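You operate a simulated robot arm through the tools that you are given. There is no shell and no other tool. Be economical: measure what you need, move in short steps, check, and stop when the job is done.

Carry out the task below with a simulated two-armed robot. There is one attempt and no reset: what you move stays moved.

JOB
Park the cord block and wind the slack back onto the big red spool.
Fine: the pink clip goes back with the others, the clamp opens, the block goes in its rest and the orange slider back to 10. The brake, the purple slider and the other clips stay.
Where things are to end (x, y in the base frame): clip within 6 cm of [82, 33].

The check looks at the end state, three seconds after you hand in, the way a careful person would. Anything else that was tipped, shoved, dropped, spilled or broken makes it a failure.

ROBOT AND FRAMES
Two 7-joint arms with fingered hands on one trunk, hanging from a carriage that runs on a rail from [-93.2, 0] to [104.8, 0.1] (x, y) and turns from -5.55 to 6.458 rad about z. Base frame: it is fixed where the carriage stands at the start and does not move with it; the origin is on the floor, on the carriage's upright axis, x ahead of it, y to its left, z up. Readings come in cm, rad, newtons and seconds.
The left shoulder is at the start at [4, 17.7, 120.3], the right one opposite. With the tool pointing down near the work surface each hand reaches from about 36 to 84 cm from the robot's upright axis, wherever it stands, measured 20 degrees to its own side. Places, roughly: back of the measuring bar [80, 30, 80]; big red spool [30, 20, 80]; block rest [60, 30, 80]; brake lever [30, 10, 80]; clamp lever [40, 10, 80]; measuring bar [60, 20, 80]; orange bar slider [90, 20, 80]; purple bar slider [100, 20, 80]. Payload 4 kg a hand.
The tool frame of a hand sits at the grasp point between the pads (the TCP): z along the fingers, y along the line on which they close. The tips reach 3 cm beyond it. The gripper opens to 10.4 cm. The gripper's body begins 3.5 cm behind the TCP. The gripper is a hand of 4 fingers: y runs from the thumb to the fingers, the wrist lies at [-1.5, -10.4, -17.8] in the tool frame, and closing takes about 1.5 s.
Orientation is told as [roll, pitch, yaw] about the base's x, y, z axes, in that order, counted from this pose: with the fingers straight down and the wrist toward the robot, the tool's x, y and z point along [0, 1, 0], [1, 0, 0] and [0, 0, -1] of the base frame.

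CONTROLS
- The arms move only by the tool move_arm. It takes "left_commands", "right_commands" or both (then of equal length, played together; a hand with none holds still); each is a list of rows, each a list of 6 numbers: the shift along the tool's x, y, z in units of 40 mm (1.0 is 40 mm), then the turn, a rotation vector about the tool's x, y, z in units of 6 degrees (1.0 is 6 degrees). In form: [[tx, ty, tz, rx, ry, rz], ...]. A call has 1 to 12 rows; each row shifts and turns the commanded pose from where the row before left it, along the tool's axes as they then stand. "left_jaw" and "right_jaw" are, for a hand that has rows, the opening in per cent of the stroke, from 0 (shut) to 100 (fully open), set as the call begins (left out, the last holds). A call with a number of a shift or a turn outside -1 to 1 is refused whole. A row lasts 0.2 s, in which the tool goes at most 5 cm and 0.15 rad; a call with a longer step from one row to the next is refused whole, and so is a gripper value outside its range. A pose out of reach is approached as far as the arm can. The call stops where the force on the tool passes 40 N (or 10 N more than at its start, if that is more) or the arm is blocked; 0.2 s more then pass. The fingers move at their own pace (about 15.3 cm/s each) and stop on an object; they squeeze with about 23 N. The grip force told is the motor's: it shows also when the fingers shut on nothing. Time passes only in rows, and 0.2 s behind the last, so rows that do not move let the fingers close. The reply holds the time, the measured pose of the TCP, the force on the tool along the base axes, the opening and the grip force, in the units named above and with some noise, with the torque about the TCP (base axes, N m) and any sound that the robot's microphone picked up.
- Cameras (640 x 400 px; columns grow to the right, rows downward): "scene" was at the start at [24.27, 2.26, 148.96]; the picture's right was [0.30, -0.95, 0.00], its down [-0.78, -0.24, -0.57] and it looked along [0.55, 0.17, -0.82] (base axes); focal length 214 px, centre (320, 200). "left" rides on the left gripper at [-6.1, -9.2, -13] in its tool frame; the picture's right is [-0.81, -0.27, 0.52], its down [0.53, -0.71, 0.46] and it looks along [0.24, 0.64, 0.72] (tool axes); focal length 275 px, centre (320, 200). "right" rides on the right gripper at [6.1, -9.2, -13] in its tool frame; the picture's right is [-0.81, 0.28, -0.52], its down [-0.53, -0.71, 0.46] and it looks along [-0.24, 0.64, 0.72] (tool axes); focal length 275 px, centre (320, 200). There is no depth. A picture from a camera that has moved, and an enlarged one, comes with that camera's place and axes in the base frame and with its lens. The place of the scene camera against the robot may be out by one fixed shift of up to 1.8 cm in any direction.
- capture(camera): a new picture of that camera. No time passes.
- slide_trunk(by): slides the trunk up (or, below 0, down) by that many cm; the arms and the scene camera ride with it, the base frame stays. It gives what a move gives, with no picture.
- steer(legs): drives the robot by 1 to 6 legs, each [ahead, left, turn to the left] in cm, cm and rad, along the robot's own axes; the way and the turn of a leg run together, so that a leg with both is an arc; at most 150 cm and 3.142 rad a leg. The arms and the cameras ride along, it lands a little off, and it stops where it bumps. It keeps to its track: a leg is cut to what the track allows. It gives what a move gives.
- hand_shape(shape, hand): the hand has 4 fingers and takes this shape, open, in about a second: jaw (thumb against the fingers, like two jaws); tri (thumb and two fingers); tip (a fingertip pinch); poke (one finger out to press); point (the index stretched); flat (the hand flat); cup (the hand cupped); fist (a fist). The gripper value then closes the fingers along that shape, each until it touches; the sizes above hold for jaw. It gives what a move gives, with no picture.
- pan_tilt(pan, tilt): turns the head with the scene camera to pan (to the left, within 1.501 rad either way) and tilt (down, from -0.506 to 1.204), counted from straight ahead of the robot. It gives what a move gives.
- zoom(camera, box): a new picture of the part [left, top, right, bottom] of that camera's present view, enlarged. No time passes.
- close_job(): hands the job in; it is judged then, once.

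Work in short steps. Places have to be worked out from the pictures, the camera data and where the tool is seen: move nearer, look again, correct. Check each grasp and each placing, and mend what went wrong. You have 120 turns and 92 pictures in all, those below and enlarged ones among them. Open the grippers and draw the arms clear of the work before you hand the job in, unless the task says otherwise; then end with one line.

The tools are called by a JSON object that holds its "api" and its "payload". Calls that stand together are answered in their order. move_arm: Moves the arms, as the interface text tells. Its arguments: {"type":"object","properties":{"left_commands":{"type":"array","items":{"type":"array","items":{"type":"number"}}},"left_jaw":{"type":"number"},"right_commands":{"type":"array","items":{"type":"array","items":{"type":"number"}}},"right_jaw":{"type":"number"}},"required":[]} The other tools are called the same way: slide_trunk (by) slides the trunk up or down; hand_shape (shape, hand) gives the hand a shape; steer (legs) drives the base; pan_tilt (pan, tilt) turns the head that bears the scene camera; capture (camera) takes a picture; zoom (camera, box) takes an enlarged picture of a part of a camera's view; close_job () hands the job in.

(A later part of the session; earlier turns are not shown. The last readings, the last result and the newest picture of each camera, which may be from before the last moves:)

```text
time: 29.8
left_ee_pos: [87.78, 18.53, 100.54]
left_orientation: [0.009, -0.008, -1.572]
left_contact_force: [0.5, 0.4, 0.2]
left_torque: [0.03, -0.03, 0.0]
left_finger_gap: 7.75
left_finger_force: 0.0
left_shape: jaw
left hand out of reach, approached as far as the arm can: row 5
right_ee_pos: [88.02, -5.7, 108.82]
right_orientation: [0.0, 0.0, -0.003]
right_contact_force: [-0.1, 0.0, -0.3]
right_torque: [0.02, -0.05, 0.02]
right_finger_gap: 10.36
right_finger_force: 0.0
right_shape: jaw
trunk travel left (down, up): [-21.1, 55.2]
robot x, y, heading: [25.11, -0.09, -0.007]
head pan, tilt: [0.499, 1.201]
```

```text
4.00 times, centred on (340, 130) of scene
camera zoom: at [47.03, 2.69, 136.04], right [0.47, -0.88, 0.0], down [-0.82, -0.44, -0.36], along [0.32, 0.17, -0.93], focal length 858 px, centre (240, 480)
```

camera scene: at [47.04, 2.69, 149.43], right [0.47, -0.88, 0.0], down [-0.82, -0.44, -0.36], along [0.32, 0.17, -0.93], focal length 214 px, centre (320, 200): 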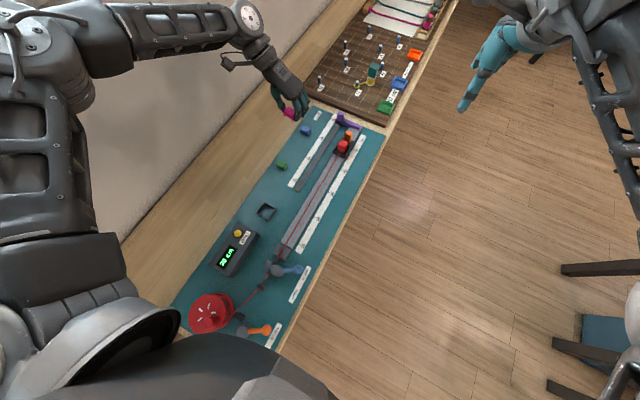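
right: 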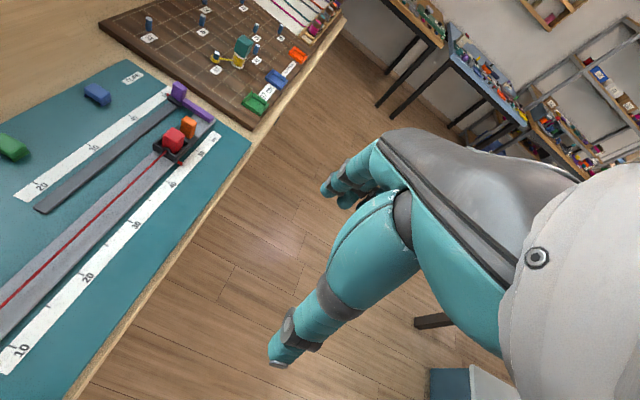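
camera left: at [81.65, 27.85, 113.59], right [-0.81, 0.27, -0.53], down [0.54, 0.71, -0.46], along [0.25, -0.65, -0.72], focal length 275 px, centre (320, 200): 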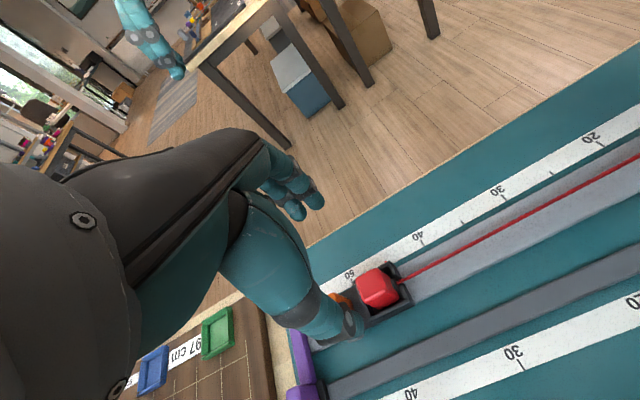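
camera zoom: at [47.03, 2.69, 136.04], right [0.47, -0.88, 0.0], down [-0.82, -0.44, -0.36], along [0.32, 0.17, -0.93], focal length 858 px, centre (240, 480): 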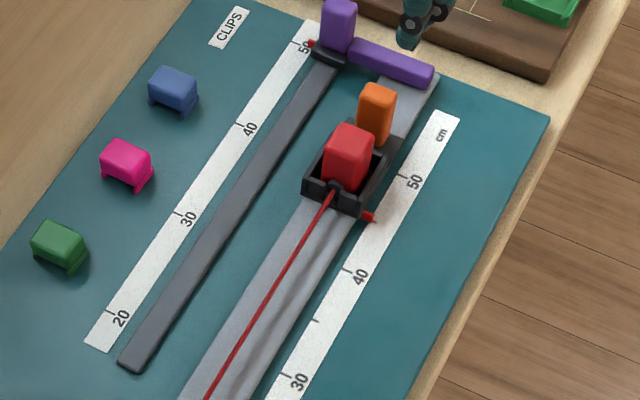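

The hand is at its stretch limit here, so I raise the trunk a bit and drive 10 cm further ahead.

{"api": "slide_trunk", "payload": {"by": 6}}

{"api": "steer", "payload": {"legs": [[10, 0, 0.005]]}}

{"api": "move_arm", "payload": {"left_commands": [[-0.7, 0.1, 0, 0, 0, 0], [-0.7, 0.1, 0, 0, 0, 0], [-0.8, 0.1, 0.5, 0, 0, 0], [0, 0, 0.7, 0, 0, 0], [0, 0, 0.7, 0, 0, 0], [0, 0, 0, 0, 0, 0]]}}

{"api": "capture", "payload": {"camera": "left"}}

```text
time: 30.8
left_ee_pos: [87.74, 18.57, 106.61]
left_orientation: [0.009, -0.006, -1.572]
left_contact_force: [-0.5, 0.9, -0.5]
left_torque: [0.0, -0.01, 0.01]
left_finger_gap: 7.76
left_finger_force: 0.1
left_shape: jaw
right_ee_pos: [88.08, -5.53, 114.8]
right_orientation: [0.0, -0.001, -0.005]
right_contact_force: [0.5, 0.8, 1.4]
right_torque: [-0.02, 0.02, -0.01]
right_finger_gap: 10.36
right_finger_force: 0.2
right_shape: jaw
trunk travel left (down, up): [-27.1, 49.2]
robot x, y, heading: [24.4, -0.18, -0.005]
head pan, tilt: [0.499, 1.201]
```

```text
time: 31.9
left_ee_pos: [97.36, 18.99, 106.77]
left_orientation: [0.011, -0.006, -1.565]
left_contact_force: [0.6, -0.7, 0.1]
left_torque: [0.0, 0.0, 0.01]
left_finger_gap: 7.77
left_finger_force: 0.0
left_shape: jaw
right_ee_pos: [97.78, -5.21, 114.84]
right_orientation: [0.0, 0.001, 0.003]
right_contact_force: [0.7, -0.6, 0.4]
right_torque: [0.01, 0.03, 0.01]
right_finger_gap: 10.36
right_finger_force: 0.0
right_shape: jaw
trunk travel left (down, up): [-27.1, 49.2]
robot x, y, heading: [34.74, 0.02, 0.0]
head pan, tilt: [0.499, 1.201]
```

```text
time: 33.3
left_ee_pos: [88.54, 17.48, 98.84]
left_orientation: [0.012, -0.007, -1.565]
left_contact_force: [-0.3, -0.5, -0.1]
left_torque: [-0.01, 0.0, -0.02]
left_finger_gap: 7.79
left_finger_force: 0.1
left_shape: jaw
right_ee_pos: [97.6, -5.1, 114.74]
right_orientation: [0.0, 0.001, 0.002]
right_contact_force: [-0.4, 0.4, 0.6]
right_torque: [0.01, -0.02, 0.0]
right_finger_gap: 10.38
right_finger_force: 0.0
right_shape: jaw
trunk travel left (down, up): [-27.1, 49.2]
robot x, y, heading: [34.17, -0.38, 0.004]
head pan, tilt: [0.499, 1.201]
```

```text
56 pictures are left
camera left: at [82.21, 26.76, 111.83], right [-0.81, 0.27, -0.53], down [0.53, 0.71, -0.46], along [0.25, -0.65, -0.72], focal length 275 px, centre (320, 200)
```

left: 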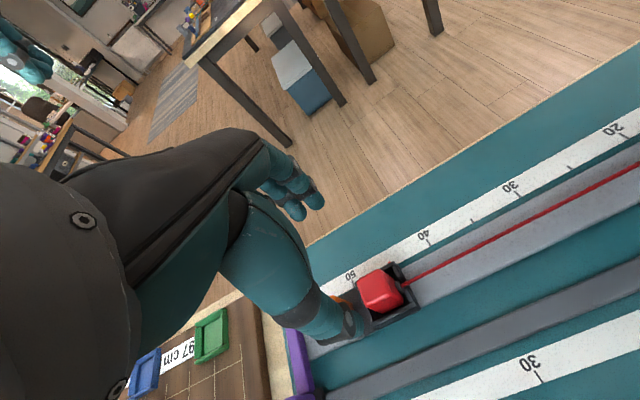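

Block is at about [88.7,17.2]. Descend to z≈91 and check alignment.

{"api": "move_arm", "payload": {"left_commands": [[-0.05, 0.05, 0.7, 0, 0, 0], [0, 0, 0.7, 0, 0, 0], [0, 0, 0.5, 0, 0, 0], [0, 0, 0, 0, 0, 0]]}}

{"api": "zoom", "payload": {"camera": "left", "box": [240, 180, 480, 380]}}

{"api": "zoom", "payload": {"camera": "scene", "box": [260, 80, 400, 200]}}

```text
time: 34.3
left_ee_pos: [88.42, 17.5, 91.27]
left_orientation: [0.008, -0.007, -1.565]
left_contact_force: [-0.6, -1.1, 0.5]
left_torque: [-0.01, 0.04, 0.0]
left_finger_gap: 7.74
left_finger_force: 0.0
left_shape: jaw
right_ee_pos: [97.72, -5.29, 114.82]
right_orientation: [0.001, 0.0, 0.004]
right_contact_force: [0.5, 0.0, 0.4]
right_torque: [-0.02, 0.03, -0.01]
right_finger_gap: 10.39
right_finger_force: 0.0
right_shape: jaw
trunk travel left (down, up): [-27.1, 49.2]
robot x, y, heading: [33.99, -0.2, 0.001]
head pan, tilt: [0.499, 1.201]
```

```text
2.00 times, centred on (360, 280) of left
camera zoom: at [82.07, 26.62, 104.26], right [-0.81, 0.27, -0.53], down [0.53, 0.71, -0.46], along [0.25, -0.65, -0.72], focal length 551 px, centre (240, 40)
```

zoom: 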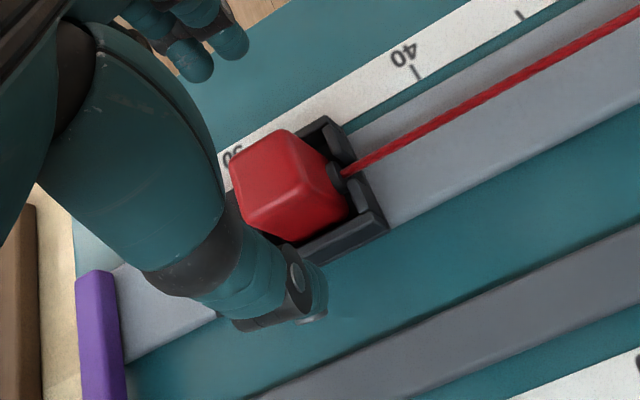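

```text
3.33 times, centred on (330, 140) of scene
camera zoom: at [56.57, 2.87, 142.04], right [0.48, -0.88, 0.0], down [-0.82, -0.45, -0.36], along [0.32, 0.17, -0.93], focal length 715 px, centre (287, 400)
```

zoom: 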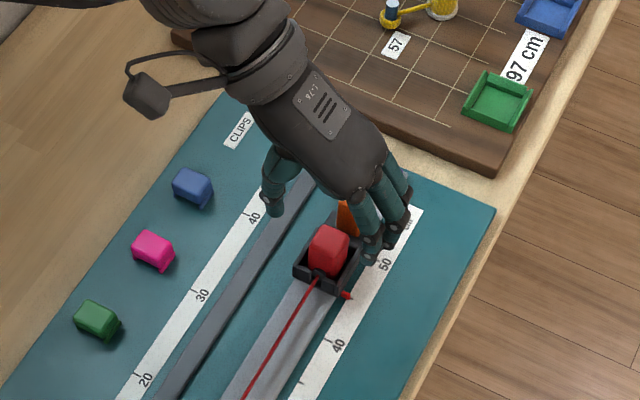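

Fingers sit from TCP toward +x, so I shift 1 cm to -x to avoid the orange handle, then lower to z≈87.3 and close.

{"api": "move_arm", "payload": {"left_commands": [[-0.25, 0, 0, 0, 0, 0], [0, 0, 0.5, 0, 0, 0], [0, 0, 0.5, 0, 0, 0], [0, 0, 0, 0, 0, 0]]}}

{"api": "move_arm", "payload": {"left_commands": [[0, 0, 0, 0, 0, 0], [0, 0, 0, 0, 0, 0], [0, 0, 0, 0, 0, 0], [0, 0, 0, 0, 0, 0], [0, 0, 0, 0, 0, 0], [0, 0, 0, 0, 0, 0], [0, 0, 0, 0, 0, 0], [0, 0, 0, 0, 0, 0]], "left_jaw": 15}}

{"api": "zoom", "payload": {"camera": "left", "box": [240, 180, 480, 380]}}

{"api": "zoom", "payload": {"camera": "scene", "box": [280, 100, 380, 200]}}

```text
time: 35.3
left_ee_pos: [87.43, 17.36, 87.43]
left_orientation: [0.01, -0.007, -1.565]
left_contact_force: [-0.7, -0.2, 0.5]
left_torque: [-0.02, 0.01, 0.0]
left_finger_gap: 7.76
left_finger_force: 0.0
left_shape: jaw
right_ee_pos: [97.75, -5.15, 114.74]
right_orientation: [0.0, -0.001, 0.003]
right_contact_force: [0.4, -0.7, -0.7]
right_torque: [-0.04, 0.0, 0.0]
right_finger_gap: 10.37
right_finger_force: 0.0
right_shape: jaw
trunk travel left (down, up): [-27.1, 49.2]
robot x, y, heading: [34.25, 0.14, -0.003]
head pan, tilt: [0.499, 1.201]
```

```text
time: 37.1
left_ee_pos: [87.34, 17.23, 87.38]
left_orientation: [0.01, -0.01, -1.565]
left_contact_force: [-0.4, -7.9, 3.2]
left_torque: [-0.18, -0.08, -0.04]
left_finger_gap: 0.69
left_finger_force: 22.7
left_shape: jaw
right_ee_pos: [97.68, -5.28, 114.72]
right_orientation: [-0.002, 0.0, 0.004]
right_contact_force: [-0.6, -0.5, -0.6]
right_torque: [0.0, -0.01, 0.05]
right_finger_gap: 10.37
right_finger_force: 0.1
right_shape: jaw
trunk travel left (down, up): [-27.1, 49.2]
robot x, y, heading: [34.1, -0.23, -0.002]
head pan, tilt: [0.499, 1.201]
```

```text
2.00 times, centred on (360, 280) of left
camera zoom: at [81.09, 26.46, 100.34], right [-0.81, 0.27, -0.53], down [0.53, 0.71, -0.46], along [0.25, -0.65, -0.72], focal length 551 px, centre (240, 40)
```

zoom: 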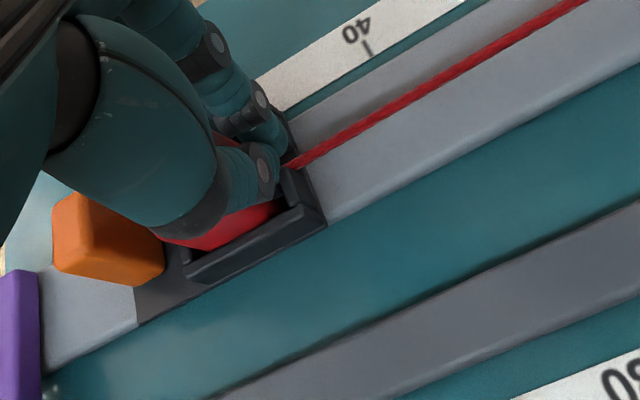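

```text
4.00 times, centred on (330, 150) of scene
camera zoom: at [56.59, 2.76, 142.04], right [0.48, -0.88, 0.0], down [-0.82, -0.45, -0.36], along [0.32, 0.17, -0.93], focal length 858 px, centre (280, 400)
```

zoom: 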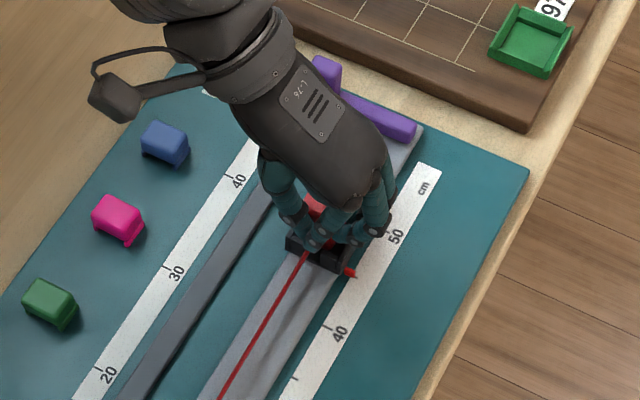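

The thumb slipped in front of the block (gap 0.7), so the block's centre is more toward +x (~89.6). Reopen, shift +2 cm and retry.

{"api": "move_arm", "payload": {"left_commands": [[0, 0, 0, 0, 0, 0], [0, 0, 0, 0, 0, 0], [0, 0, 0, 0, 0, 0], [0, 0, 0, 0, 0, 0], [0, 0, -0.5, 0, 0, 0], [0.25, 0, 0, 0, 0, 0], [0.25, 0, 0, 0, 0, 0], [0, 0, 0, 0, 0, 0]], "left_jaw": 75}}

{"api": "zoom", "payload": {"camera": "left", "box": [240, 180, 480, 380]}}

```text
time: 38.9
left_ee_pos: [89.45, 17.47, 89.5]
left_orientation: [0.009, -0.006, -1.566]
left_contact_force: [0.1, -0.2, -0.2]
left_torque: [0.0, 0.0, -0.01]
left_finger_gap: 7.82
left_finger_force: 0.0
left_shape: jaw
right_ee_pos: [97.64, -5.34, 114.82]
right_orientation: [0.001, 0.0, 0.004]
right_contact_force: [0.2, 0.0, 0.2]
right_torque: [0.0, 0.0, 0.01]
right_finger_gap: 10.37
right_finger_force: 0.0
right_shape: jaw
trunk travel left (down, up): [-27.1, 49.2]
robot x, y, heading: [34.27, 0.05, 0.006]
head pan, tilt: [0.499, 1.201]
```

```text
2.00 times, centred on (360, 280) of left
camera zoom: at [83.21, 26.7, 102.44], right [-0.81, 0.27, -0.53], down [0.53, 0.71, -0.46], along [0.25, -0.65, -0.72], focal length 551 px, centre (240, 40)
```

zoom: 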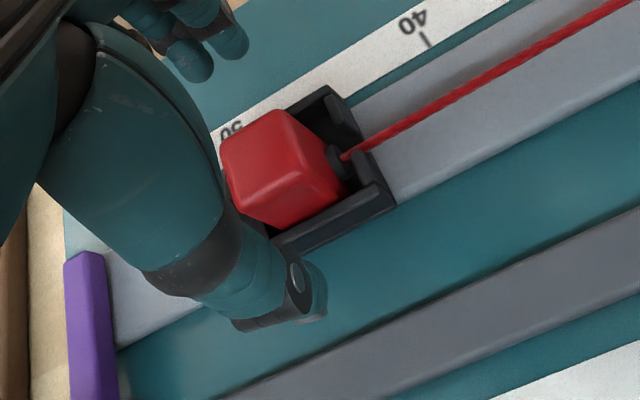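

The block now lies on the thumb–finger line. Lower and close again.

{"api": "move_arm", "payload": {"left_commands": [[0, 0, 0.5, 0, 0, 0], [0, 0, 0.1, 0, 0, 0], [0, 0, 0, 0, 0, 0]]}}

{"api": "move_arm", "payload": {"left_commands": [[0, 0, 0, 0, 0, 0], [0, 0, 0, 0, 0, 0], [0, 0, 0, 0, 0, 0], [0, 0, 0, 0, 0, 0], [0, 0, 0, 0, 0, 0], [0, 0, 0, 0, 0, 0], [0, 0, 0, 0, 0, 0], [0, 0, 0, 0, 0, 0]], "left_jaw": 15}}

{"api": "zoom", "payload": {"camera": "left", "box": [240, 180, 480, 380]}}

```text
time: 39.7
left_ee_pos: [89.3, 17.5, 86.95]
left_orientation: [0.012, -0.008, -1.566]
left_contact_force: [0.0, -0.2, 0.4]
left_torque: [0.0, 0.01, 0.0]
left_finger_gap: 7.77
left_finger_force: 0.0
left_shape: jaw
right_ee_pos: [97.7, -5.16, 114.61]
right_orientation: [-0.001, 0.001, 0.004]
right_contact_force: [-0.4, 0.2, 0.5]
right_torque: [0.02, 0.03, -0.02]
right_finger_gap: 10.39
right_finger_force: 0.2
right_shape: jaw
trunk travel left (down, up): [-27.1, 49.2]
robot x, y, heading: [34.47, -0.12, 0.004]
head pan, tilt: [0.499, 1.201]
```

```text
time: 41.5
left_ee_pos: [89.38, 17.22, 87.0]
left_orientation: [0.01, -0.007, -1.566]
left_contact_force: [0.0, -9.2, 9.1]
left_torque: [-0.53, -0.05, -0.05]
left_finger_gap: 2.78
left_finger_force: 22.8
left_shape: jaw
right_ee_pos: [97.79, -5.3, 114.85]
right_orientation: [-0.003, 0.002, 0.004]
right_contact_force: [-0.2, -0.5, 0.4]
right_torque: [-0.02, 0.0, -0.02]
right_finger_gap: 10.37
right_finger_force: 0.0
right_shape: jaw
trunk travel left (down, up): [-27.1, 49.2]
robot x, y, heading: [33.96, -0.14, 0.0]
head pan, tilt: [0.499, 1.201]
```

```text
2.00 times, centred on (360, 280) of left
camera zoom: at [83.22, 26.51, 100.02], right [-0.81, 0.27, -0.53], down [0.53, 0.71, -0.46], along [0.25, -0.65, -0.72], focal length 551 px, centre (240, 40)
```

zoom: 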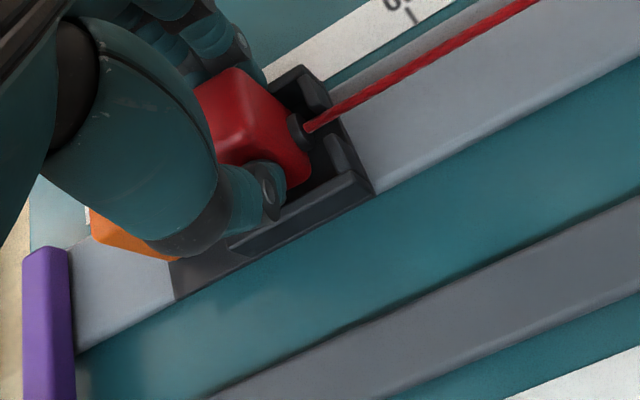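

Gripped the block (2.8 cm). Lift slowly.

{"api": "move_arm", "payload": {"left_commands": [[0, 0, -0.2, 0, 0, 0], [0, 0, -0.2, 0, 0, 0], [0, 0, -0.3, 0, 0, 0], [0, 0, -0.5, 0, 0, 0], [0, 0, -0.6, 0, 0, 0], [0, 0, 0, 0, 0, 0]]}}

{"api": "capture", "payload": {"camera": "left"}}

{"api": "zoom", "payload": {"camera": "scene", "box": [200, 80, 400, 300]}}

```text
time: 42.9
left_ee_pos: [89.32, 17.5, 94.19]
left_orientation: [0.008, -0.007, -1.566]
left_contact_force: [-1.6, -0.1, -0.7]
left_torque: [0.03, 0.09, -0.02]
left_finger_gap: 2.7
left_finger_force: 23.0
left_shape: jaw
right_ee_pos: [97.67, -5.24, 114.75]
right_orientation: [-0.003, 0.0, 0.002]
right_contact_force: [0.2, 0.1, -0.7]
right_torque: [0.02, -0.01, -0.02]
right_finger_gap: 10.34
right_finger_force: 0.1
right_shape: jaw
trunk travel left (down, up): [-27.1, 49.2]
robot x, y, heading: [33.96, -0.3, -0.001]
head pan, tilt: [0.499, 1.201]
```

```text
49 pictures are left
camera left: at [83.04, 26.7, 107.16], right [-0.81, 0.27, -0.53], down [0.53, 0.71, -0.46], along [0.25, -0.65, -0.72], focal length 275 px, centre (320, 200)
```

left: 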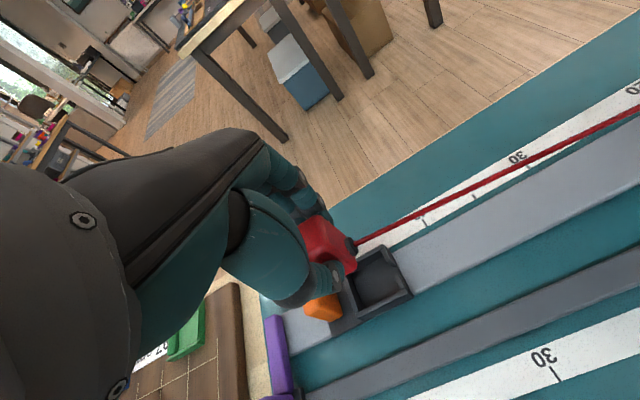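

```text
1.82 times, centred on (300, 190) of scene
camera zoom: at [56.55, 2.84, 142.03], right [0.48, -0.88, 0.0], down [-0.82, -0.45, -0.36], along [0.32, 0.17, -0.93], focal length 390 px, centre (356, 218)
```

zoom: 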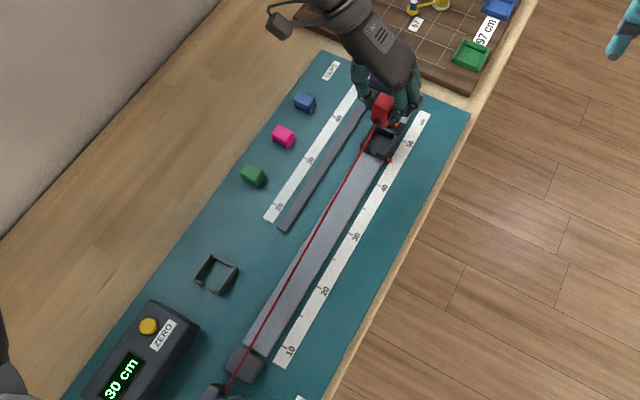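

Block is out of the cradle. I raise it a bit more and drive back 30 cm toward the rest (≈[56.5,28.3]).

{"api": "move_arm", "payload": {"left_commands": [[0, 0, -0.6, 0, 0, 0], [0, 0, -0.6, 0, 0, 0], [0, 0, 0, 0, 0, 0]]}}

{"api": "steer", "payload": {"legs": [[-30, 0, 0]]}}

{"api": "move_arm", "payload": {"left_commands": [[-0.1, -0.7, 0, 0, 0, 0], [-0.1, -0.7, 0, 0, 0, 0], [-0.1, -0.7, 0, 0, 0, 0], [-0.1, -0.5, 0, 0, 0, 0], [0, 0, 0, 0, 0, 0]]}}

{"api": "capture", "payload": {"camera": "left"}}

{"api": "capture", "payload": {"camera": "scene"}}

```text
time: 43.7
left_ee_pos: [89.15, 17.46, 98.74]
left_orientation: [0.008, -0.008, -1.566]
left_contact_force: [-5.6, 0.3, -1.8]
left_torque: [0.02, 0.15, -0.02]
left_finger_gap: 2.7
left_finger_force: 23.3
left_shape: jaw
right_ee_pos: [97.53, -5.17, 114.77]
right_orientation: [0.001, 0.004, 0.005]
right_contact_force: [0.8, -0.1, -0.1]
right_torque: [-0.04, -0.03, 0.0]
right_finger_gap: 10.37
right_finger_force: 0.1
right_shape: jaw
trunk travel left (down, up): [-27.1, 49.2]
robot x, y, heading: [34.31, 0.01, 0.003]
head pan, tilt: [0.499, 1.201]
```

```text
time: 45.7
left_ee_pos: [59.73, 17.55, 98.84]
left_orientation: [0.007, -0.007, -1.567]
left_contact_force: [-0.6, 0.8, 0.1]
left_torque: [0.02, -0.02, 0.0]
left_finger_gap: 2.7
left_finger_force: 22.8
left_shape: jaw
right_ee_pos: [68.11, -5.12, 114.81]
right_orientation: [0.0, 0.003, 0.002]
right_contact_force: [0.0, -0.3, 0.1]
right_torque: [0.01, -0.01, 0.0]
right_finger_gap: 10.38
right_finger_force: 0.0
right_shape: jaw
trunk travel left (down, up): [-27.1, 49.2]
robot x, y, heading: [4.85, 0.04, 0.001]
head pan, tilt: [0.499, 1.201]
```

```text
time: 46.9
left_ee_pos: [58.23, 27.72, 98.77]
left_orientation: [0.01, -0.006, -1.568]
left_contact_force: [0.3, 0.5, -1.7]
left_torque: [0.05, -0.01, -0.01]
left_finger_gap: 2.74
left_finger_force: 22.9
left_shape: jaw
right_ee_pos: [68.13, -5.25, 114.82]
right_orientation: [0.001, 0.001, 0.002]
right_contact_force: [0.2, -0.1, -0.1]
right_torque: [-0.04, 0.0, 0.0]
right_finger_gap: 10.36
right_finger_force: 0.0
right_shape: jaw
trunk travel left (down, up): [-27.1, 49.2]
robot x, y, heading: [4.87, 0.01, 0.0]
head pan, tilt: [0.499, 1.201]
```

```text
47 pictures are left
camera left: at [51.85, 37.07, 111.71], right [-0.81, 0.27, -0.53], down [0.53, 0.71, -0.46], along [0.25, -0.65, -0.72], focal length 275 px, centre (320, 200)
```

left: 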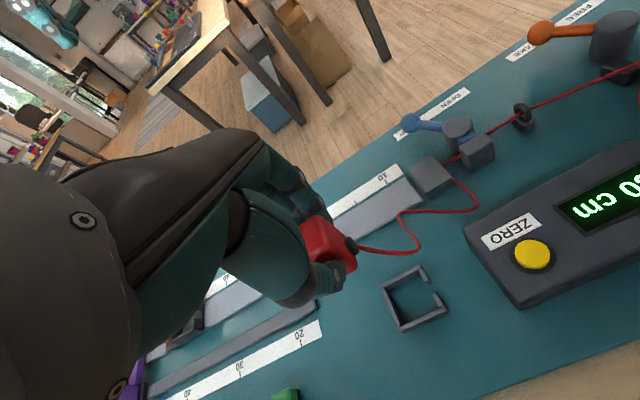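

```text
46 pictures are left
camera scene: at [26.99, 2.82, 142.04], right [0.48, -0.88, 0.0], down [-0.82, -0.45, -0.36], along [0.32, 0.17, -0.93], focal length 214 px, centre (320, 200)
```

scene: 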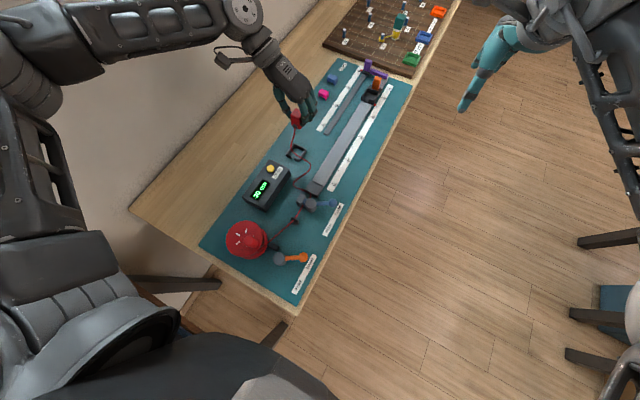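

Rest measured at [56.6,28.5]; block centre ≈0.5 cm to -x of the TCP. Align and lower to just above the rest.

{"api": "move_arm", "payload": {"left_commands": [[-0.27, -0.18, 0, 0, 0, 0], [0, 0, 0.7, 0, 0, 0], [0, 0, 0.7, 0, 0, 0], [0, 0, 0.6, 0, 0, 0], [0, 0, 0, 0, 0, 0]]}}

{"api": "zoom", "payload": {"camera": "left", "box": [260, 180, 500, 380]}}

{"api": "zoom", "payload": {"camera": "scene", "box": [240, 80, 360, 200]}}

```text
time: 48.1
left_ee_pos: [56.99, 28.66, 90.72]
left_orientation: [0.007, -0.006, -1.567]
left_contact_force: [0.2, 0.2, -0.4]
left_torque: [0.0, 0.0, 0.0]
left_finger_gap: 2.71
left_finger_force: 23.0
left_shape: jaw
right_ee_pos: [68.03, -5.26, 114.81]
right_orientation: [0.0, 0.001, 0.001]
right_contact_force: [0.2, 0.2, -1.5]
right_torque: [0.0, 0.01, 0.02]
right_finger_gap: 10.38
right_finger_force: 0.0
right_shape: jaw
trunk travel left (down, up): [-27.1, 49.2]
robot x, y, heading: [4.64, -0.08, 0.002]
head pan, tilt: [0.499, 1.201]
```

```text
2.00 times, centred on (380, 280) of left
camera zoom: at [50.77, 37.91, 103.68], right [-0.81, 0.27, -0.53], down [0.53, 0.71, -0.46], along [0.25, -0.65, -0.72], focal length 551 px, centre (200, 40)
```

zoom: 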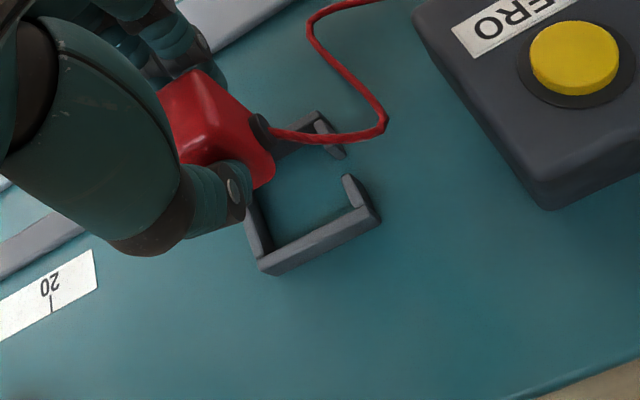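

```text
3.33 times, centred on (300, 140) of scene
camera zoom: at [26.98, 2.84, 142.04], right [0.48, -0.88, 0.0], down [-0.82, -0.45, -0.36], along [0.32, 0.17, -0.93], focal length 715 px, centre (387, 400)
```

zoom: 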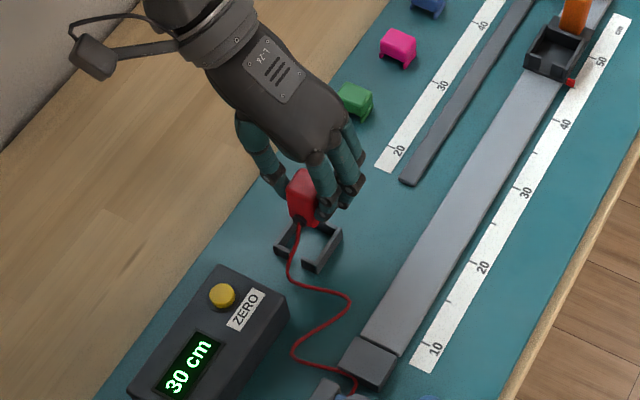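

From corner rays the block's front face is ~0.8 cm ahead of the TCP, so I shift 1.2 cm to -x and lower until near the rest.

{"api": "move_arm", "payload": {"left_commands": [[-0.3, 0, 0, 0, 0, 0], [0, 0, 0.4, 0, 0, 0], [0, 0, 0.2, 0, 0, 0], [0, 0, 0, 0, 0, 0]]}}

{"api": "zoom", "payload": {"camera": "left", "box": [260, 200, 420, 320]}}

{"api": "zoom", "payload": {"camera": "scene", "box": [260, 100, 340, 170]}}

```text
time: 49.1
left_ee_pos: [55.83, 28.57, 88.35]
left_orientation: [0.008, -0.008, -1.567]
left_contact_force: [-0.8, 0.8, -0.2]
left_torque: [0.0, -0.03, -0.01]
left_finger_gap: 2.72
left_finger_force: 23.2
left_shape: jaw
right_ee_pos: [68.25, -5.33, 114.83]
right_orientation: [-0.001, -0.001, 0.001]
right_contact_force: [-0.3, -0.6, -0.7]
right_torque: [0.0, -0.01, 0.0]
right_finger_gap: 10.38
right_finger_force: 0.1
right_shape: jaw
trunk travel left (down, up): [-27.1, 49.2]
robot x, y, heading: [4.7, 0.33, 0.0]
head pan, tilt: [0.499, 1.201]
```

```text
3.33 times, centred on (340, 260) of left
camera zoom: at [49.56, 37.87, 101.28], right [-0.81, 0.27, -0.53], down [0.53, 0.71, -0.46], along [0.25, -0.65, -0.72], focal length 918 px, centre (253, 0)
```

zoom: 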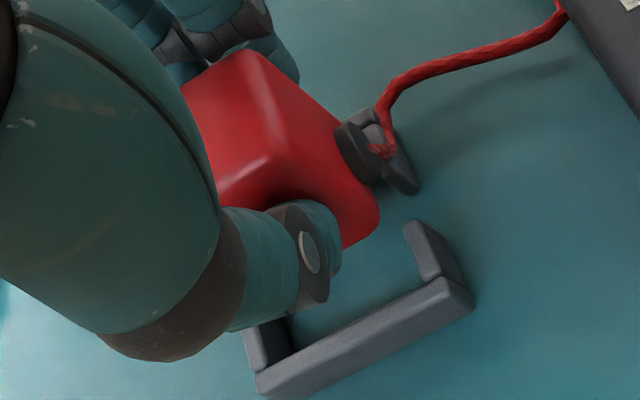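

```text
5.71 times, centred on (300, 135) of scene
camera zoom: at [26.98, 2.82, 142.04], right [0.48, -0.88, 0.0], down [-0.82, -0.45, -0.36], along [0.32, 0.17, -0.93], focal length 1226 px, centre (434, 571)
```

zoom: 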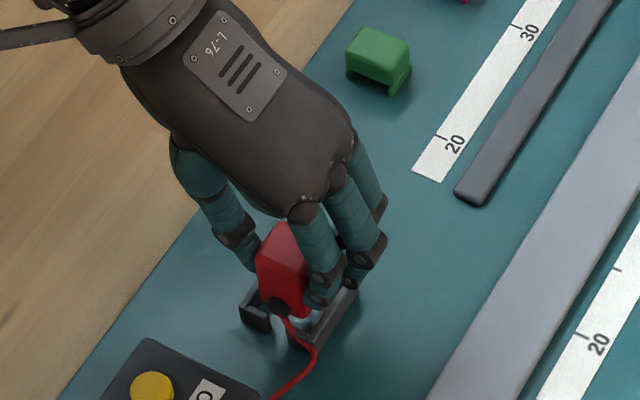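

I need a more precise look at cord eye vs. rest gap. Lower 1.5 cm more and zoom tightly.

{"api": "move_arm", "payload": {"left_commands": [[-0.05, 0, 0.35, 0, 0, 0], [0, 0, 0, 0, 0, 0]]}}

{"api": "zoom", "payload": {"camera": "scene", "box": [280, 130, 320, 170]}}

{"api": "zoom", "payload": {"camera": "left", "box": [280, 200, 400, 300]}}

```text
time: 49.7
left_ee_pos: [55.97, 28.6, 87.15]
left_orientation: [0.014, -0.009, -1.565]
left_contact_force: [1.7, -0.9, 14.8]
left_torque: [-0.16, 0.1, 0.04]
left_finger_gap: 2.78
left_finger_force: 22.7
left_shape: jaw
right_ee_pos: [68.28, -5.21, 114.77]
right_orientation: [0.0, 0.0, 0.001]
right_contact_force: [-0.3, 0.5, -0.5]
right_torque: [-0.01, 0.01, 0.03]
right_finger_gap: 10.39
right_finger_force: 0.1
right_shape: jaw
trunk travel left (down, up): [-27.1, 49.2]
robot x, y, heading: [4.48, 0.33, -0.002]
head pan, tilt: [0.499, 1.201]
```

```text
10.00 times, centred on (300, 150) of scene
camera zoom: at [27.06, 2.87, 142.08], right [0.48, -0.88, 0.0], down [-0.82, -0.45, -0.36], along [0.32, 0.17, -0.93], focal length 2145 px, centre (520, 700)
```

zoom: 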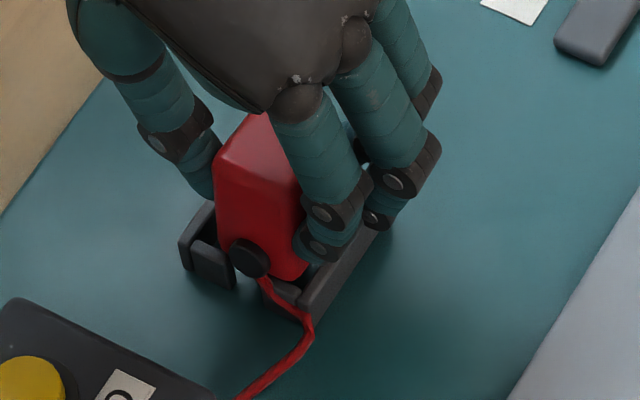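

```text
4.00 times, centred on (340, 250) of left
camera zoom: at [49.58, 37.88, 100.1], right [-0.8, 0.27, -0.53], down [0.54, 0.71, -0.45], along [0.26, -0.65, -0.72], focal length 1101 px, centre (240, 0)
```

zoom: 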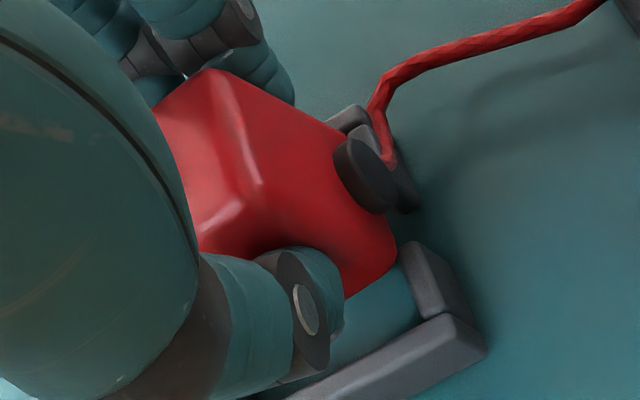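

It touches the -y wall of the rest; the block needs to go about 0.8 cm toward +y. Raise, shift, and lower again.

{"api": "move_arm", "payload": {"left_commands": [[0, 0, -0.3, 0, 0, 0], [0, -0.2, 0, 0, 0, 0], [0, 0, 0.2, 0, 0, 0], [0, 0, 0, 0, 0, 0]]}}

{"api": "zoom", "payload": {"camera": "scene", "box": [280, 130, 320, 170]}}

{"api": "zoom", "payload": {"camera": "left", "box": [280, 200, 400, 300]}}

```text
time: 50.7
left_ee_pos: [55.79, 29.36, 87.44]
left_orientation: [0.009, -0.008, -1.567]
left_contact_force: [-0.3, 0.2, -0.6]
left_torque: [-0.03, -0.01, 0.0]
left_finger_gap: 2.76
left_finger_force: 23.3
left_shape: jaw
right_ee_pos: [68.12, -5.16, 114.79]
right_orientation: [-0.001, -0.001, 0.002]
right_contact_force: [0.1, -0.7, 0.0]
right_torque: [0.01, 0.04, 0.0]
right_finger_gap: 10.36
right_finger_force: 0.1
right_shape: jaw
trunk travel left (down, up): [-27.1, 49.2]
robot x, y, heading: [4.68, 0.48, 0.0]
head pan, tilt: [0.499, 1.201]
```

```text
10.00 times, centred on (300, 150) of scene
camera zoom: at [26.98, 2.83, 142.04], right [0.48, -0.88, 0.0], down [-0.82, -0.45, -0.36], along [0.32, 0.17, -0.93], focal length 2145 px, centre (520, 700)
```

zoom: 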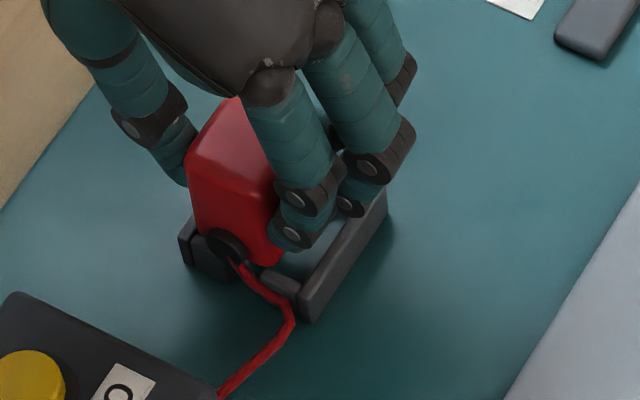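

```text
4.00 times, centred on (340, 250) of left
camera zoom: at [49.38, 38.59, 100.41], right [-0.81, 0.27, -0.53], down [0.53, 0.71, -0.46], along [0.25, -0.65, -0.72], focal length 1101 px, centre (240, 0)
```

zoom: 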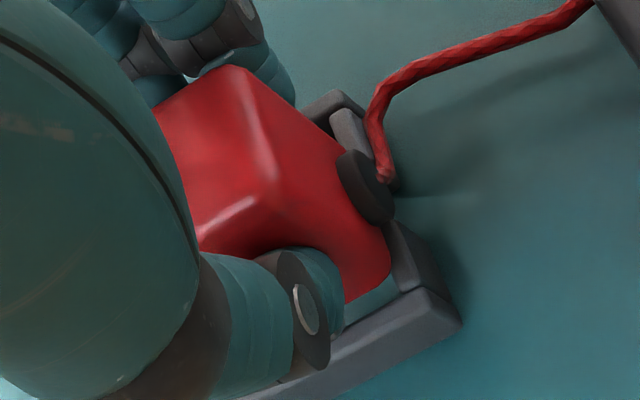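

Laterally it now looks centred; it should go ~0.5 cm toward +x. Shift and lower gently.

{"api": "move_arm", "payload": {"left_commands": [[0.12, 0, 0, 0, 0, 0], [0, 0, 0.15, 0, 0, 0], [0, 0, 0.15, 0, 0, 0], [0, 0, 0.15, 0, 0, 0], [0, 0, 0, 0, 0, 0]]}}

{"api": "zoom", "payload": {"camera": "scene", "box": [280, 130, 320, 170]}}

{"api": "zoom", "payload": {"camera": "left", "box": [280, 200, 400, 300]}}

```text
time: 51.9
left_ee_pos: [56.32, 29.35, 85.81]
left_orientation: [0.008, -0.008, -1.565]
left_contact_force: [-3.2, 1.5, 12.1]
left_torque: [0.17, 0.07, 0.03]
left_finger_gap: 2.73
left_finger_force: 23.1
left_shape: jaw
right_ee_pos: [68.16, -5.07, 114.91]
right_orientation: [-0.002, 0.001, 0.003]
right_contact_force: [0.9, 0.8, -0.9]
right_torque: [0.0, -0.01, 0.0]
right_finger_gap: 10.38
right_finger_force: 0.0
right_shape: jaw
trunk travel left (down, up): [-27.1, 49.2]
robot x, y, heading: [4.62, -0.06, 0.002]
head pan, tilt: [0.499, 1.201]
```

```text
10.00 times, centred on (300, 150) of scene
camera zoom: at [27.0, 2.88, 142.07], right [0.48, -0.88, 0.0], down [-0.82, -0.45, -0.36], along [0.32, 0.17, -0.93], focal length 2145 px, centre (520, 700)
```

zoom: 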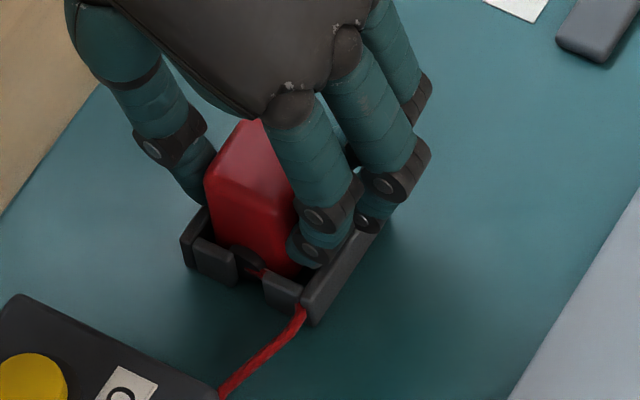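

```text
4.00 times, centred on (340, 250) of left
camera zoom: at [50.04, 38.61, 98.75], right [-0.81, 0.27, -0.53], down [0.53, 0.71, -0.46], along [0.25, -0.65, -0.72], focal length 1101 px, centre (240, 0)
```

zoom: 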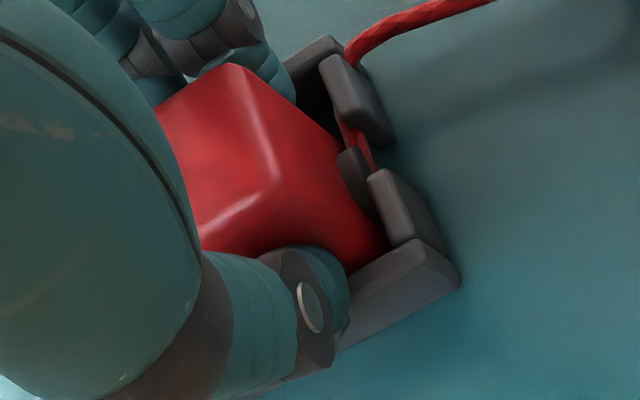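

The block is inside the rest with the cord in the gap. Release by opening, then rise.

{"api": "move_arm", "payload": {"left_commands": [[0, 0, -0.05, 0, 0, 0], [0, 0, 0, 0, 0, 0], [0, 0, 0, 0, 0, 0], [0, 0, 0, 0, 0, 0], [0, 0, 0, 0, 0, 0]], "left_jaw": 65}}

{"api": "zoom", "payload": {"camera": "left", "box": [240, 180, 440, 340]}}

```text
time: 53.1
left_ee_pos: [56.18, 29.58, 85.85]
left_orientation: [0.009, -0.006, -1.564]
left_contact_force: [-0.2, 7.6, 3.6]
left_torque: [0.12, 0.04, -0.05]
left_finger_gap: 6.13
left_finger_force: 0.1
left_shape: jaw
right_ee_pos: [67.98, -5.09, 114.74]
right_orientation: [0.003, 0.0, 0.002]
right_contact_force: [0.0, -0.3, -0.3]
right_torque: [-0.04, 0.01, -0.01]
right_finger_gap: 10.36
right_finger_force: 0.0
right_shape: jaw
trunk travel left (down, up): [-27.1, 49.2]
robot x, y, heading: [4.32, -0.59, -0.004]
head pan, tilt: [0.499, 1.201]
```

```text
2.50 times, centred on (340, 260) of left
camera zoom: at [49.98, 38.73, 98.82], right [-0.81, 0.27, -0.53], down [0.53, 0.71, -0.45], along [0.25, -0.65, -0.72], focal length 688 px, centre (270, 50)
```

zoom: 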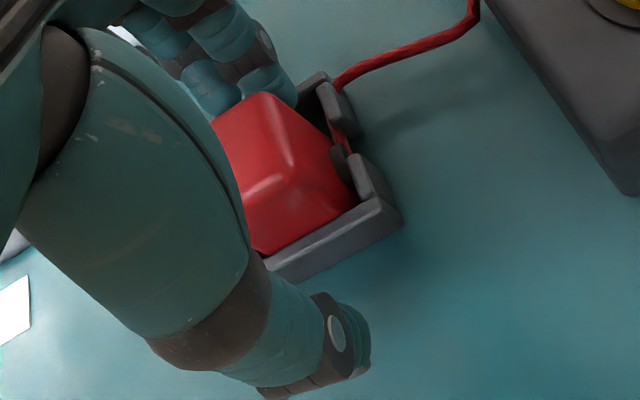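

Block stays in the rest. I raise the hand straight up and check.

{"api": "move_arm", "payload": {"left_commands": [[0, 0, -0.2, 0, 0, 0], [0, 0, -0.4, 0, 0, 0], [0, 0, -0.6, 0, 0, 0], [0, 0, -0.9, 0, 0, 0], [0, 0, -0.9, 0, 0, 0], [0, 0, 0, 0, 0, 0]]}}

{"api": "zoom", "payload": {"camera": "left", "box": [320, 200, 520, 360]}}

{"api": "zoom", "payload": {"camera": "scene", "box": [200, 50, 440, 310]}}

```text
time: 54.5
left_ee_pos: [56.08, 29.5, 98.15]
left_orientation: [0.008, -0.007, -1.566]
left_contact_force: [-0.2, -0.4, 0.4]
left_torque: [0.01, 0.01, -0.03]
left_finger_gap: 6.72
left_finger_force: 0.0
left_shape: jaw
right_ee_pos: [68.06, -5.33, 114.88]
right_orientation: [-0.001, 0.0, 0.002]
right_contact_force: [0.4, 0.2, 0.0]
right_torque: [0.04, -0.01, 0.02]
right_finger_gap: 10.38
right_finger_force: 0.0
right_shape: jaw
trunk travel left (down, up): [-27.1, 49.2]
robot x, y, heading: [4.96, 0.03, -0.002]
head pan, tilt: [0.499, 1.201]
```

```text
2.50 times, centred on (420, 280) of left
camera zoom: at [49.78, 38.81, 111.07], right [-0.81, 0.27, -0.53], down [0.53, 0.71, -0.46], along [0.25, -0.65, -0.72], focal length 688 px, centre (70, 0)
```

zoom: 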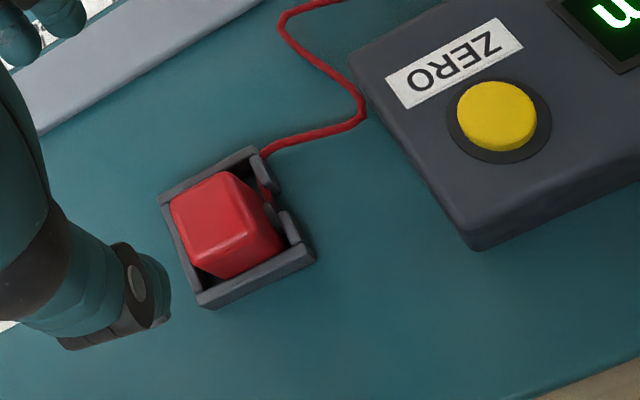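

```text
1.54 times, centred on (320, 180) of scene
camera zoom: at [26.97, 2.82, 142.03], right [0.48, -0.88, 0.0], down [-0.82, -0.45, -0.36], along [0.32, 0.17, -0.93], focal length 330 px, centre (320, 231)
```

zoom: 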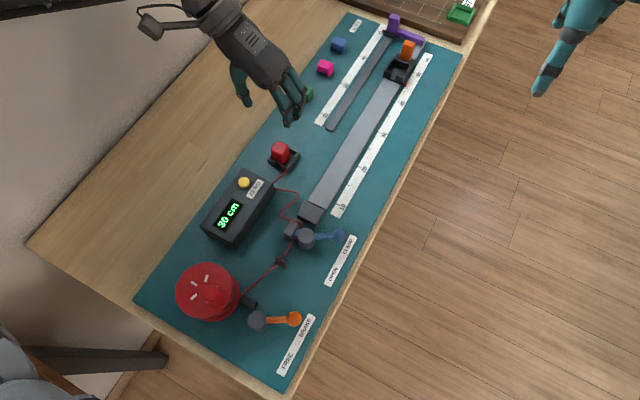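

Block sits well in its rest. Next the orange slider: drive ahead again with the hand high.

{"api": "steer", "payload": {"legs": [[32, 0, 0]]}}

{"api": "move_arm", "payload": {"left_commands": [[0.25, 0.75, 0, 0, 0, 0], [0.25, 0.75, 0, 0, 0, 0], [0.25, 0.75, 0, 0, 0, 0], [0.25, 0.75, 0, 0, 0, 0], [0, 0, 0, 0, 0, 0]], "left_jaw": 55}}

{"api": "capture", "payload": {"camera": "left"}}

```text
time: 56.7
left_ee_pos: [88.78, 29.26, 98.02]
left_orientation: [0.01, -0.005, -1.57]
left_contact_force: [0.2, 0.3, 0.2]
left_torque: [-0.02, -0.01, -0.03]
left_finger_gap: 6.71
left_finger_force: 0.0
left_shape: jaw
right_ee_pos: [100.6, -5.5, 114.83]
right_orientation: [-0.001, 0.001, -0.004]
right_contact_force: [-0.7, -0.5, -0.5]
right_torque: [-0.02, -0.01, 0.0]
right_finger_gap: 10.36
right_finger_force: 0.1
right_shape: jaw
trunk travel left (down, up): [-27.1, 49.2]
robot x, y, heading: [37.09, 0.18, -0.002]
head pan, tilt: [0.499, 1.201]
```

```text
time: 57.9
left_ee_pos: [92.77, 17.29, 98.1]
left_orientation: [0.009, -0.008, -1.571]
left_contact_force: [-0.4, 0.9, 0.5]
left_torque: [-0.02, 0.0, 0.0]
left_finger_gap: 5.76
left_finger_force: 0.1
left_shape: jaw
right_ee_pos: [100.49, -5.57, 114.73]
right_orientation: [0.0, 0.001, -0.003]
right_contact_force: [0.2, 0.3, -0.4]
right_torque: [0.01, -0.04, 0.01]
right_finger_gap: 10.35
right_finger_force: 0.2
right_shape: jaw
trunk travel left (down, up): [-27.1, 49.2]
robot x, y, heading: [36.96, -0.1, -0.001]
head pan, tilt: [0.499, 1.201]
```

```text
32 pictures are left
camera left: at [86.49, 26.57, 111.09], right [-0.81, 0.27, -0.53], down [0.54, 0.71, -0.46], along [0.25, -0.65, -0.72], focal length 275 px, centre (320, 200)
```

left: 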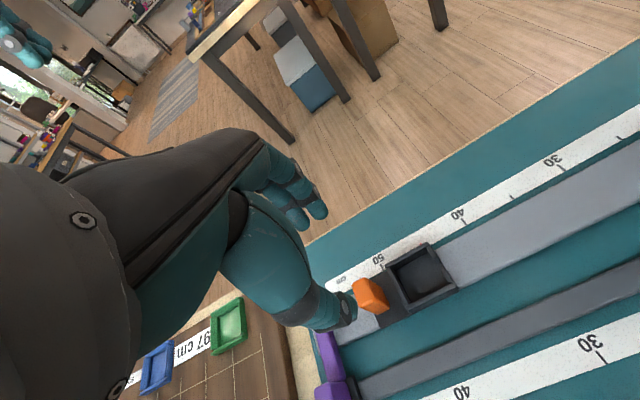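

Handle is at about [93.7,17.4]; the purple bar is well clear (x≈101). Lower around the handle and grip.

{"api": "move_arm", "payload": {"left_commands": [[0.2, 0, 0.7, 0, 0, 0], [0, 0, 0.7, 0, 0, 0], [0, 0, 0.7, 0, 0, 0], [0, 0, 0.7, 0, 0, 0], [0, 0, 0, 0, 0, 0]]}}

{"api": "zoom", "payload": {"camera": "left", "box": [260, 180, 460, 340]}}

```text
time: 59.1
left_ee_pos: [93.23, 17.32, 87.6]
left_orientation: [0.013, -0.005, -1.569]
left_contact_force: [0.0, 0.0, -0.6]
left_torque: [0.01, 0.03, 0.0]
left_finger_gap: 5.8
left_finger_force: 0.0
left_shape: jaw
left hand out of reach, approached as far as the arm can: row 4
right_ee_pos: [100.46, -5.57, 114.79]
right_orientation: [0.0, 0.002, -0.004]
right_contact_force: [-0.8, -0.4, 0.2]
right_torque: [0.01, -0.01, 0.03]
right_finger_gap: 10.38
right_finger_force: 0.2
right_shape: jaw
trunk travel left (down, up): [-27.1, 49.2]
robot x, y, heading: [37.39, -0.08, 0.002]
head pan, tilt: [0.499, 1.201]
```

```text
2.50 times, centred on (360, 260) of left
camera zoom: at [86.83, 26.53, 100.54], right [-0.8, 0.27, -0.53], down [0.54, 0.71, -0.45], along [0.25, -0.65, -0.72], focal length 688 px, centre (220, 50)
```

zoom: 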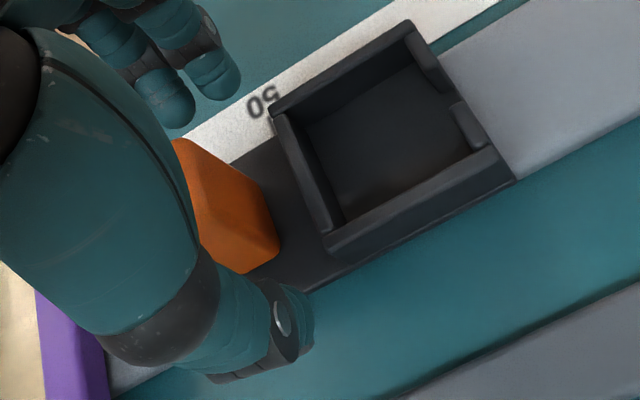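

Need about 1.1 cm more toward +x; I nudge the base ahead and the trunk down slightly, then close on the handle.

{"api": "steer", "payload": {"legs": [[1.2, 0, 0]]}}

{"api": "slide_trunk", "payload": {"by": -0.8}}

{"api": "move_arm", "payload": {"left_commands": [[0, 0, 0, 0, 0, 0], [0, 0, 0, 0, 0, 0], [0, 0, 0, 0, 0, 0], [0, 0, 0, 0, 0, 0], [0, 0, 0, 0, 0, 0], [0, 0, 0, 0, 0, 0], [0, 0, 0, 0, 0, 0]], "left_jaw": 8}}

{"api": "zoom", "payload": {"camera": "left", "box": [260, 180, 460, 340]}}

```text
time: 59.8
left_ee_pos: [94.4, 17.19, 87.56]
left_orientation: [0.01, -0.004, -1.573]
left_contact_force: [-0.1, -0.1, -0.2]
left_torque: [0.01, 0.01, 0.02]
left_finger_gap: 5.77
left_finger_force: 0.0
left_shape: jaw
right_ee_pos: [101.65, -5.6, 115.02]
right_orientation: [0.0, 0.0, -0.003]
right_contact_force: [-0.6, 0.4, 0.4]
right_torque: [0.0, 0.04, -0.02]
right_finger_gap: 10.4
right_finger_force: 0.0
right_shape: jaw
trunk travel left (down, up): [-27.1, 49.2]
robot x, y, heading: [38.67, 0.28, -0.002]
head pan, tilt: [0.499, 1.201]
```

```text
time: 60.4
left_ee_pos: [94.32, 17.4, 86.78]
left_orientation: [0.01, -0.005, -1.571]
left_contact_force: [0.0, 0.6, -0.1]
left_torque: [-0.04, 0.0, -0.03]
left_finger_gap: 5.77
left_finger_force: 0.0
left_shape: jaw
right_ee_pos: [101.68, -5.52, 114.05]
right_orientation: [0.0, 0.001, -0.002]
right_contact_force: [0.6, 1.1, -0.3]
right_torque: [0.01, 0.01, 0.0]
right_finger_gap: 10.37
right_finger_force: 0.2
right_shape: jaw
trunk travel left (down, up): [-26.3, 50.0]
robot x, y, heading: [38.17, -0.06, -0.001]
head pan, tilt: [0.499, 1.201]
```

```text
time: 62.0
left_ee_pos: [94.3, 17.17, 86.79]
left_orientation: [0.011, -0.005, -1.57]
left_contact_force: [-0.5, -2.5, 2.8]
left_torque: [-0.15, -0.01, 0.03]
left_finger_gap: 1.6
left_finger_force: 22.9
left_shape: jaw
right_ee_pos: [101.71, -5.65, 114.01]
right_orientation: [0.0, 0.0, -0.005]
right_contact_force: [0.0, -0.1, 0.7]
right_torque: [-0.01, 0.01, -0.04]
right_finger_gap: 10.35
right_finger_force: 0.0
right_shape: jaw
trunk travel left (down, up): [-26.3, 50.0]
robot x, y, heading: [38.22, -0.09, 0.002]
head pan, tilt: [0.499, 1.201]
```

```text
2.50 times, centred on (360, 260) of left
camera zoom: at [88.01, 26.46, 99.76], right [-0.8, 0.27, -0.53], down [0.54, 0.71, -0.45], along [0.25, -0.65, -0.72], focal length 688 px, centre (220, 50)
```

zoom: 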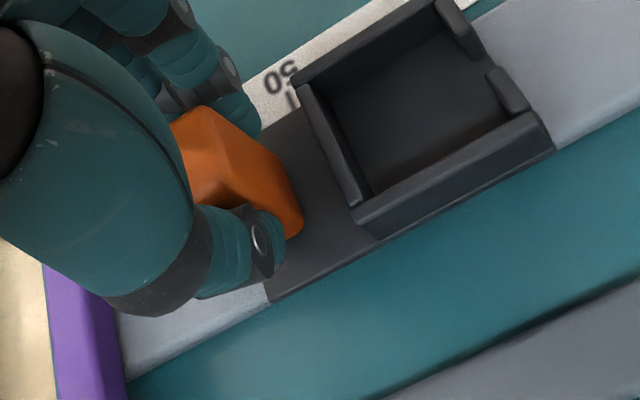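

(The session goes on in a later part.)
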